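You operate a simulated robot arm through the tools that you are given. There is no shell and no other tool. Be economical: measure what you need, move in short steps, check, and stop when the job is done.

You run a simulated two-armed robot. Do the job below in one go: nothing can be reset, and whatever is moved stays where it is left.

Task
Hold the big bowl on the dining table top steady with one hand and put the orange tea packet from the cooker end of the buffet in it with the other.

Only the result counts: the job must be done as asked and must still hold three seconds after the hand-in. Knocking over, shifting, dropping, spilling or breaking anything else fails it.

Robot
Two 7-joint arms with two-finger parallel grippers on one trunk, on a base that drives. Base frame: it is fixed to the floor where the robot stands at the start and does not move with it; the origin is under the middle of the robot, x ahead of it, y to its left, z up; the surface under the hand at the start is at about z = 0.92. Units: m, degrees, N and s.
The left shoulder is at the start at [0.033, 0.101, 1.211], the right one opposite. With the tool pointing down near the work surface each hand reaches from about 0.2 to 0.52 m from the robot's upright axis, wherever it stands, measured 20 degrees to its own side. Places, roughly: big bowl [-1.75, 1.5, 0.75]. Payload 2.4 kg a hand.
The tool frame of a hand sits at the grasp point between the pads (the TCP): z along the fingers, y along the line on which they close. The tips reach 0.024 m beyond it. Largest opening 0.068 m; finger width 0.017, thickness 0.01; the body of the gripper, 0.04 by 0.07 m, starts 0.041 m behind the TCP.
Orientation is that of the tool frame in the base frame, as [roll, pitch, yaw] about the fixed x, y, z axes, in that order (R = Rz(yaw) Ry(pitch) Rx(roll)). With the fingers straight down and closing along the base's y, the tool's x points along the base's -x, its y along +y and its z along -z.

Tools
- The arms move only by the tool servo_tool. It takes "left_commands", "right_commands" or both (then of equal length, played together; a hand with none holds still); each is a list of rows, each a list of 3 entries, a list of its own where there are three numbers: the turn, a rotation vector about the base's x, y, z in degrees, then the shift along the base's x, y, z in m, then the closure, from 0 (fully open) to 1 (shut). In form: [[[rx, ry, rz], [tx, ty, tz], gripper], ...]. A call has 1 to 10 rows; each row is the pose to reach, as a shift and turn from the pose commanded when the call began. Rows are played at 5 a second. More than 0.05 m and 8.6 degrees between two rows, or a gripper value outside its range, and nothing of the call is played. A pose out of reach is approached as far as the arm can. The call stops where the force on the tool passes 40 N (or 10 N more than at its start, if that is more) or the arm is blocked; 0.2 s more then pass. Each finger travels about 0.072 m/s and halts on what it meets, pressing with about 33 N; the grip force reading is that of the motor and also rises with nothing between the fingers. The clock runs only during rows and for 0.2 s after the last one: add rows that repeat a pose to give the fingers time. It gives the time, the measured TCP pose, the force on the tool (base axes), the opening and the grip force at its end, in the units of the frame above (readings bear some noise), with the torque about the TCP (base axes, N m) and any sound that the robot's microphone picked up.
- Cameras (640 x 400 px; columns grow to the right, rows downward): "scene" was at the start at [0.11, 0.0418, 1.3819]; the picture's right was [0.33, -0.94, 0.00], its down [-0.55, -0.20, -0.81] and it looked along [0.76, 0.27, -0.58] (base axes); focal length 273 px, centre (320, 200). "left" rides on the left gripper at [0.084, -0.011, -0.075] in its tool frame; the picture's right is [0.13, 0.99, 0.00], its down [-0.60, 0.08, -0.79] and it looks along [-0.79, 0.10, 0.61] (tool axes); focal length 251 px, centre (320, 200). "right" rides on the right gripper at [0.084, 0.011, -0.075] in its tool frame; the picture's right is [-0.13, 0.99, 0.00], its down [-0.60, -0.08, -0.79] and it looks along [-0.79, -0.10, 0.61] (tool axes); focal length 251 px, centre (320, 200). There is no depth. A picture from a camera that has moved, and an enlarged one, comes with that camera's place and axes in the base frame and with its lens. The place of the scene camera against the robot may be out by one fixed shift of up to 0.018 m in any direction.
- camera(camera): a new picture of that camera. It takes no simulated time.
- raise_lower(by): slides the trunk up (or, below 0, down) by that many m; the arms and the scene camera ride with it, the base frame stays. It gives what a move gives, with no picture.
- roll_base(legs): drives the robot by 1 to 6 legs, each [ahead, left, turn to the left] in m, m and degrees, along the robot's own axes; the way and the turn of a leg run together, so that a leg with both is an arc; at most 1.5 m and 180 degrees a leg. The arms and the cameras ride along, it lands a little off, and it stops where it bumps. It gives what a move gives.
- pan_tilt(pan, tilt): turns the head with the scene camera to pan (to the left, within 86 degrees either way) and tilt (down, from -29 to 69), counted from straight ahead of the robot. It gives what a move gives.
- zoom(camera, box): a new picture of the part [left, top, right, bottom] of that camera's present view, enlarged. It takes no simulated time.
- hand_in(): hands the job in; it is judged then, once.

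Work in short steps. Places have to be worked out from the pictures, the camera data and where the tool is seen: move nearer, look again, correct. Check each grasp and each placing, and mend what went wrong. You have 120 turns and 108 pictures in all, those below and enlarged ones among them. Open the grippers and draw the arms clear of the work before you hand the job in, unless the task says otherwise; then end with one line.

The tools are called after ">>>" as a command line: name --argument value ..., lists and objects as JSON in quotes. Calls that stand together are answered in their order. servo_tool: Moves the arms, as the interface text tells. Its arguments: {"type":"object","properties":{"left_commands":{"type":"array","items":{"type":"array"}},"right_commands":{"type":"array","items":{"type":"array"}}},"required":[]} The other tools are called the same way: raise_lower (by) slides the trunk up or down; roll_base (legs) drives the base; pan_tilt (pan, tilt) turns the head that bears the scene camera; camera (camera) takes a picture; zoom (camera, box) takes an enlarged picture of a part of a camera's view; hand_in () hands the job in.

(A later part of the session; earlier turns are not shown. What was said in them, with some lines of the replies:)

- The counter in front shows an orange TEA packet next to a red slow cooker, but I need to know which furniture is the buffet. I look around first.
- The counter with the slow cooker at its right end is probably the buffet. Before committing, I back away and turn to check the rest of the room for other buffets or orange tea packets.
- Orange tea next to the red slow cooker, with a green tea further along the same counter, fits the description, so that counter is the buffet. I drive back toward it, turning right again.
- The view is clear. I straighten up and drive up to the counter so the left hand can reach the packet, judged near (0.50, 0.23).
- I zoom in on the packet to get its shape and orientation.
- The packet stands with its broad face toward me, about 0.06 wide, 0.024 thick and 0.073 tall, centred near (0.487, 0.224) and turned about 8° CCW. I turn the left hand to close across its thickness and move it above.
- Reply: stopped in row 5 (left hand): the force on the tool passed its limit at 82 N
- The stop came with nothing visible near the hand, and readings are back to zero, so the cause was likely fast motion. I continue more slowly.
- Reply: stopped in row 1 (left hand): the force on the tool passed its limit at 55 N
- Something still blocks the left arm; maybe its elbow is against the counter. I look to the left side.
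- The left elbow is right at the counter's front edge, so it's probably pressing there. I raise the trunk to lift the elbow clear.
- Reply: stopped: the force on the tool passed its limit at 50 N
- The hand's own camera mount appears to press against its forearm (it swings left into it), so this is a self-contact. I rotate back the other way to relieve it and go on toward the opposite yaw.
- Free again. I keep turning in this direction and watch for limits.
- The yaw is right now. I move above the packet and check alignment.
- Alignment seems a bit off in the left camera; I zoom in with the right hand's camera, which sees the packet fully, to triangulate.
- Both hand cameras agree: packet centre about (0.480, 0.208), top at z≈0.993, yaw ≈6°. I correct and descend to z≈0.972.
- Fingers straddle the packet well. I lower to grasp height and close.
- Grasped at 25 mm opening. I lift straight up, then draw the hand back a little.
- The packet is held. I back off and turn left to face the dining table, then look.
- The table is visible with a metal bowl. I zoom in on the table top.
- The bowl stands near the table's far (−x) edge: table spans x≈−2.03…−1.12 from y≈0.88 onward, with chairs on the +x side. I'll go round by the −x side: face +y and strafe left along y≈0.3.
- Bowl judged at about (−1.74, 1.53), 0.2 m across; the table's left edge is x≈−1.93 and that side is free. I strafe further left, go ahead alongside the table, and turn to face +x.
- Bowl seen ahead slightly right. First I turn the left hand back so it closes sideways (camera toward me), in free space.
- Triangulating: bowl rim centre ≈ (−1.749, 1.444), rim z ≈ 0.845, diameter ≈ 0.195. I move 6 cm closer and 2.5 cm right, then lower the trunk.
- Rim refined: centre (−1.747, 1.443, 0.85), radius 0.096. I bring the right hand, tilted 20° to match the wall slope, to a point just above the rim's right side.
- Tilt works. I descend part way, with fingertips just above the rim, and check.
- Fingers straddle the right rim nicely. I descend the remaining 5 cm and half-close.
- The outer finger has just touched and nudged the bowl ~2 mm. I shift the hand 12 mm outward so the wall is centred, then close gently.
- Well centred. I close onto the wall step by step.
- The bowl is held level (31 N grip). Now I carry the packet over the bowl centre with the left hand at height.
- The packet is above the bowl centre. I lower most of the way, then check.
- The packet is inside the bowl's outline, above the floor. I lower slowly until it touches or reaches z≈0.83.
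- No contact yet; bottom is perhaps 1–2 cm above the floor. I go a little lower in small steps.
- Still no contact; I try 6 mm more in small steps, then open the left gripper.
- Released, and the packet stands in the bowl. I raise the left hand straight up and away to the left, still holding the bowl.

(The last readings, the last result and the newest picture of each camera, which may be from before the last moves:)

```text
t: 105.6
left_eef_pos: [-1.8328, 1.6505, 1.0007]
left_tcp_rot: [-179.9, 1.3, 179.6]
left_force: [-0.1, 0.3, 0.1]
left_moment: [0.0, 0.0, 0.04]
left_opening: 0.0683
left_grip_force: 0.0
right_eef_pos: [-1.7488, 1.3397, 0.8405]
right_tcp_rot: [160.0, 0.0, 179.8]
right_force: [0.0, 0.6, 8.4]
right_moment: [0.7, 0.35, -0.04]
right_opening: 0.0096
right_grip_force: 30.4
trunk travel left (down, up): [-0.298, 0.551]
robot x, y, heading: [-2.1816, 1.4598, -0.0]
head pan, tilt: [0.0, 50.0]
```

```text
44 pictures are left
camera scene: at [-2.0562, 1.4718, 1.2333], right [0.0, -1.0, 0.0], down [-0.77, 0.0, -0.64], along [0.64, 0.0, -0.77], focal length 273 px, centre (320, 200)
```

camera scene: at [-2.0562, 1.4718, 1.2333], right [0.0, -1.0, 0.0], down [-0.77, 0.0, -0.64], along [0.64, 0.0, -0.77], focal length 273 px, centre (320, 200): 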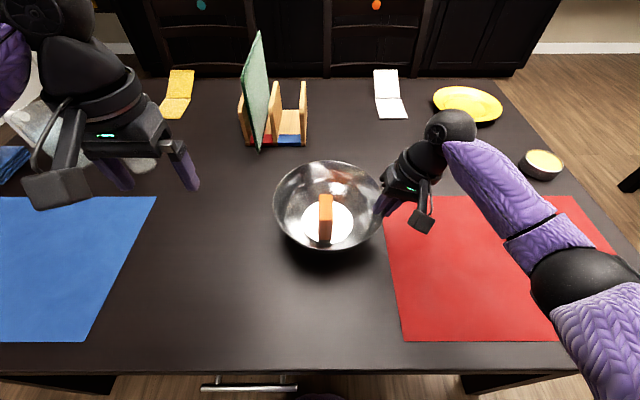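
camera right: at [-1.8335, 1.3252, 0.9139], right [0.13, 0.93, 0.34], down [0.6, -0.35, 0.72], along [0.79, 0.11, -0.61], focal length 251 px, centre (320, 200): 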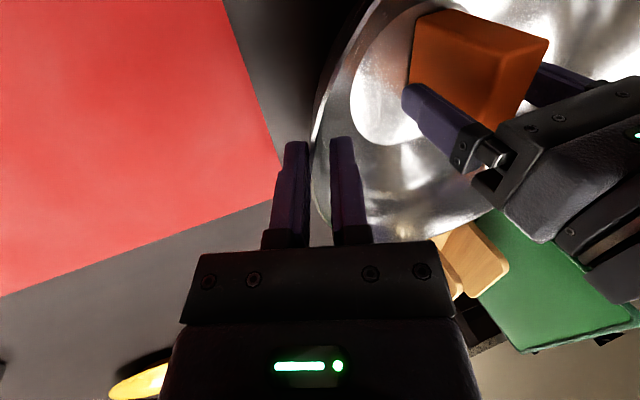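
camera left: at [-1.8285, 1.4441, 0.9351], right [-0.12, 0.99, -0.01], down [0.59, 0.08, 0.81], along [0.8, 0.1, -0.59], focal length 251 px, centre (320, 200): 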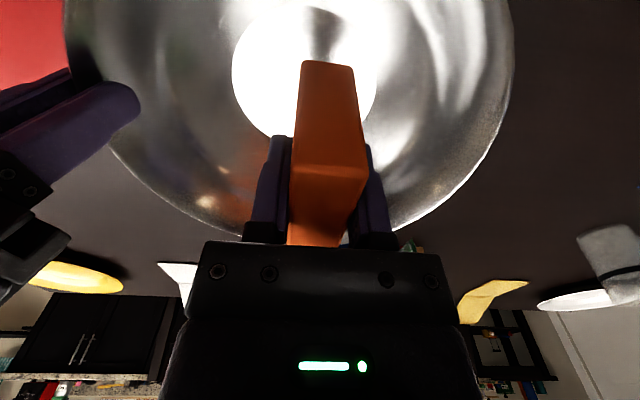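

The packet stands in the bowl. I open the right gripper gently and withdraw it along its approach.

>>> servo_tool --right_commands '[[[0, 0, 0], [0, 0, 0], 0.9], [[0, 0, 0], [0, 0, 0], 0.8], [[0, 0, 0], [0, 0, 0], 0.7], [[0, 0, 0], [0, 0, 0], 0.55], [[0, 0, 0], [0, 0, 0], 0.5]]'

>>> zoom --camera "right" --box '[160, 60, 480, 260]'

>>> zoom --camera "scene" --box '[230, 110, 450, 260]'

```text
t: 106.8
left_eef_pos: [-1.8316, 1.6492, 1.0008]
left_tcp_rot: [-179.9, 1.3, 179.6]
left_force: [-0.4, -0.1, -0.2]
left_moment: [-0.02, 0.01, 0.0]
left_opening: 0.068
left_grip_force: 0.0
right_eef_pos: [-1.7474, 1.3409, 0.8398]
right_tcp_rot: [160.1, 0.0, 179.9]
right_force: [-0.2, -0.4, 0.7]
right_moment: [-0.01, -0.02, 0.01]
right_opening: 0.0341
right_grip_force: 0.1
trunk travel left (down, up): [-0.298, 0.551]
robot x, y, heading: [-2.1814, 1.4585, 0.1]
head pan, tilt: [0.0, 50.0]
```

```text
2.00 times, centred on (320, 160) of right
camera zoom: at [-1.8333, 1.3252, 0.9137], right [0.13, 0.93, 0.34], down [0.6, -0.35, 0.72], along [0.79, 0.11, -0.61], focal length 503 px, centre (320, 280)
```

zoom: 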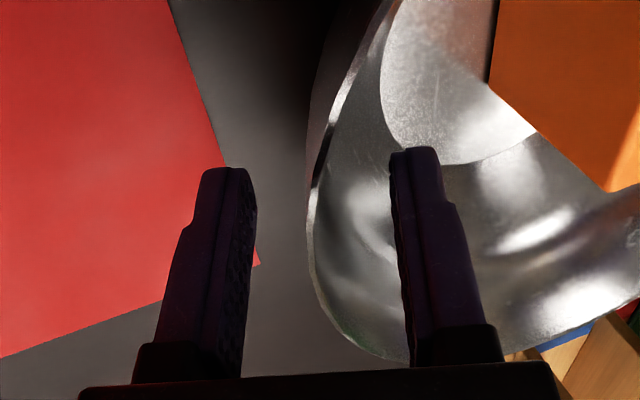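

```text
2.67 times, centred on (340, 185) of scene
camera zoom: at [-2.0558, 1.4719, 1.2332], right [0.0, -1.0, 0.0], down [-0.77, 0.0, -0.64], along [0.64, 0.0, -0.77], focal length 728 px, centre (267, 240)
```

zoom: 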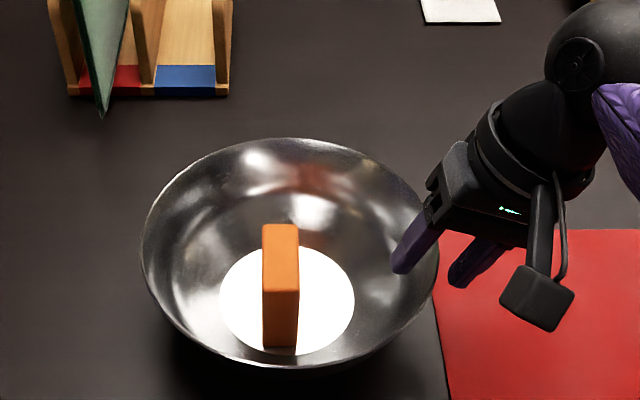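

Both fingers are clear of the wall and the packet stands upright. I withdraw the right hand along the tool axis, then outward.

>>> servo_tool --right_commands '[[[0, 0, 0], [0, -0.005, 0.015], 0.5], [[0, 0, 0], [0, -0.013, 0.035], 0.5], [[0, 0, 0], [0, -0.024, 0.065], 0.4], [[0, 0, 0], [0, -0.036, 0.1], 0.2], [[0, 0, 0], [-0.02, -0.06, 0.13], 0], [[0, 0, 0], [-0.04, -0.09, 0.16], 0], [[0, 0, 0], [-0.06, -0.12, 0.18], 0]]'

>>> camera --camera "scene"

```text
t: 108.4
left_eef_pos: [-1.8316, 1.6495, 1.0004]
left_tcp_rot: [-179.7, 1.3, 179.6]
left_force: [-0.7, -2.0, -0.3]
left_moment: [0.0, 0.02, -0.03]
left_opening: 0.0681
left_grip_force: 0.0
right_eef_pos: [-1.8081, 1.2233, 1.0145]
right_tcp_rot: [160.0, 0.0, 179.8]
right_force: [0.0, 0.8, -0.8]
right_moment: [-0.03, 0.02, -0.02]
right_opening: 0.0678
right_grip_force: 0.1
trunk travel left (down, up): [-0.298, 0.551]
robot x, y, heading: [-2.1799, 1.4583, 0.1]
head pan, tilt: [0.0, 50.0]
```

```text
41 pictures are left
camera scene: at [-2.056, 1.4718, 1.2332], right [0.0, -1.0, 0.0], down [-0.77, 0.0, -0.64], along [0.64, 0.0, -0.77], focal length 273 px, centre (320, 200)
```

scene: 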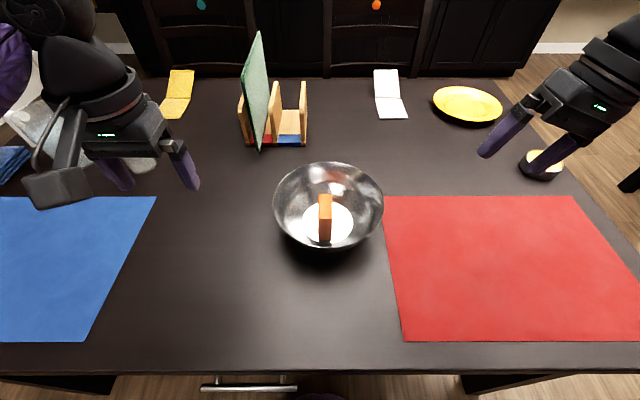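

The packet stands in the bowl, the bowl is level on the table, and both hands are open and clear, so I hand in.

>>> hand_in

```text
The job is handed in.
```

The orange tea packet is standing upright in the big bowl on the dining table. The right hand gripped the bowl's rim while the left hand put the packet in, and I then opened both hands and drew them clear before handing in. My right hand nudged the bowl a few millimetres before I had a firm grip on it. I took "the buffet" to be the counter with the red slow cooker, because it held both an orange and a green tea packet.
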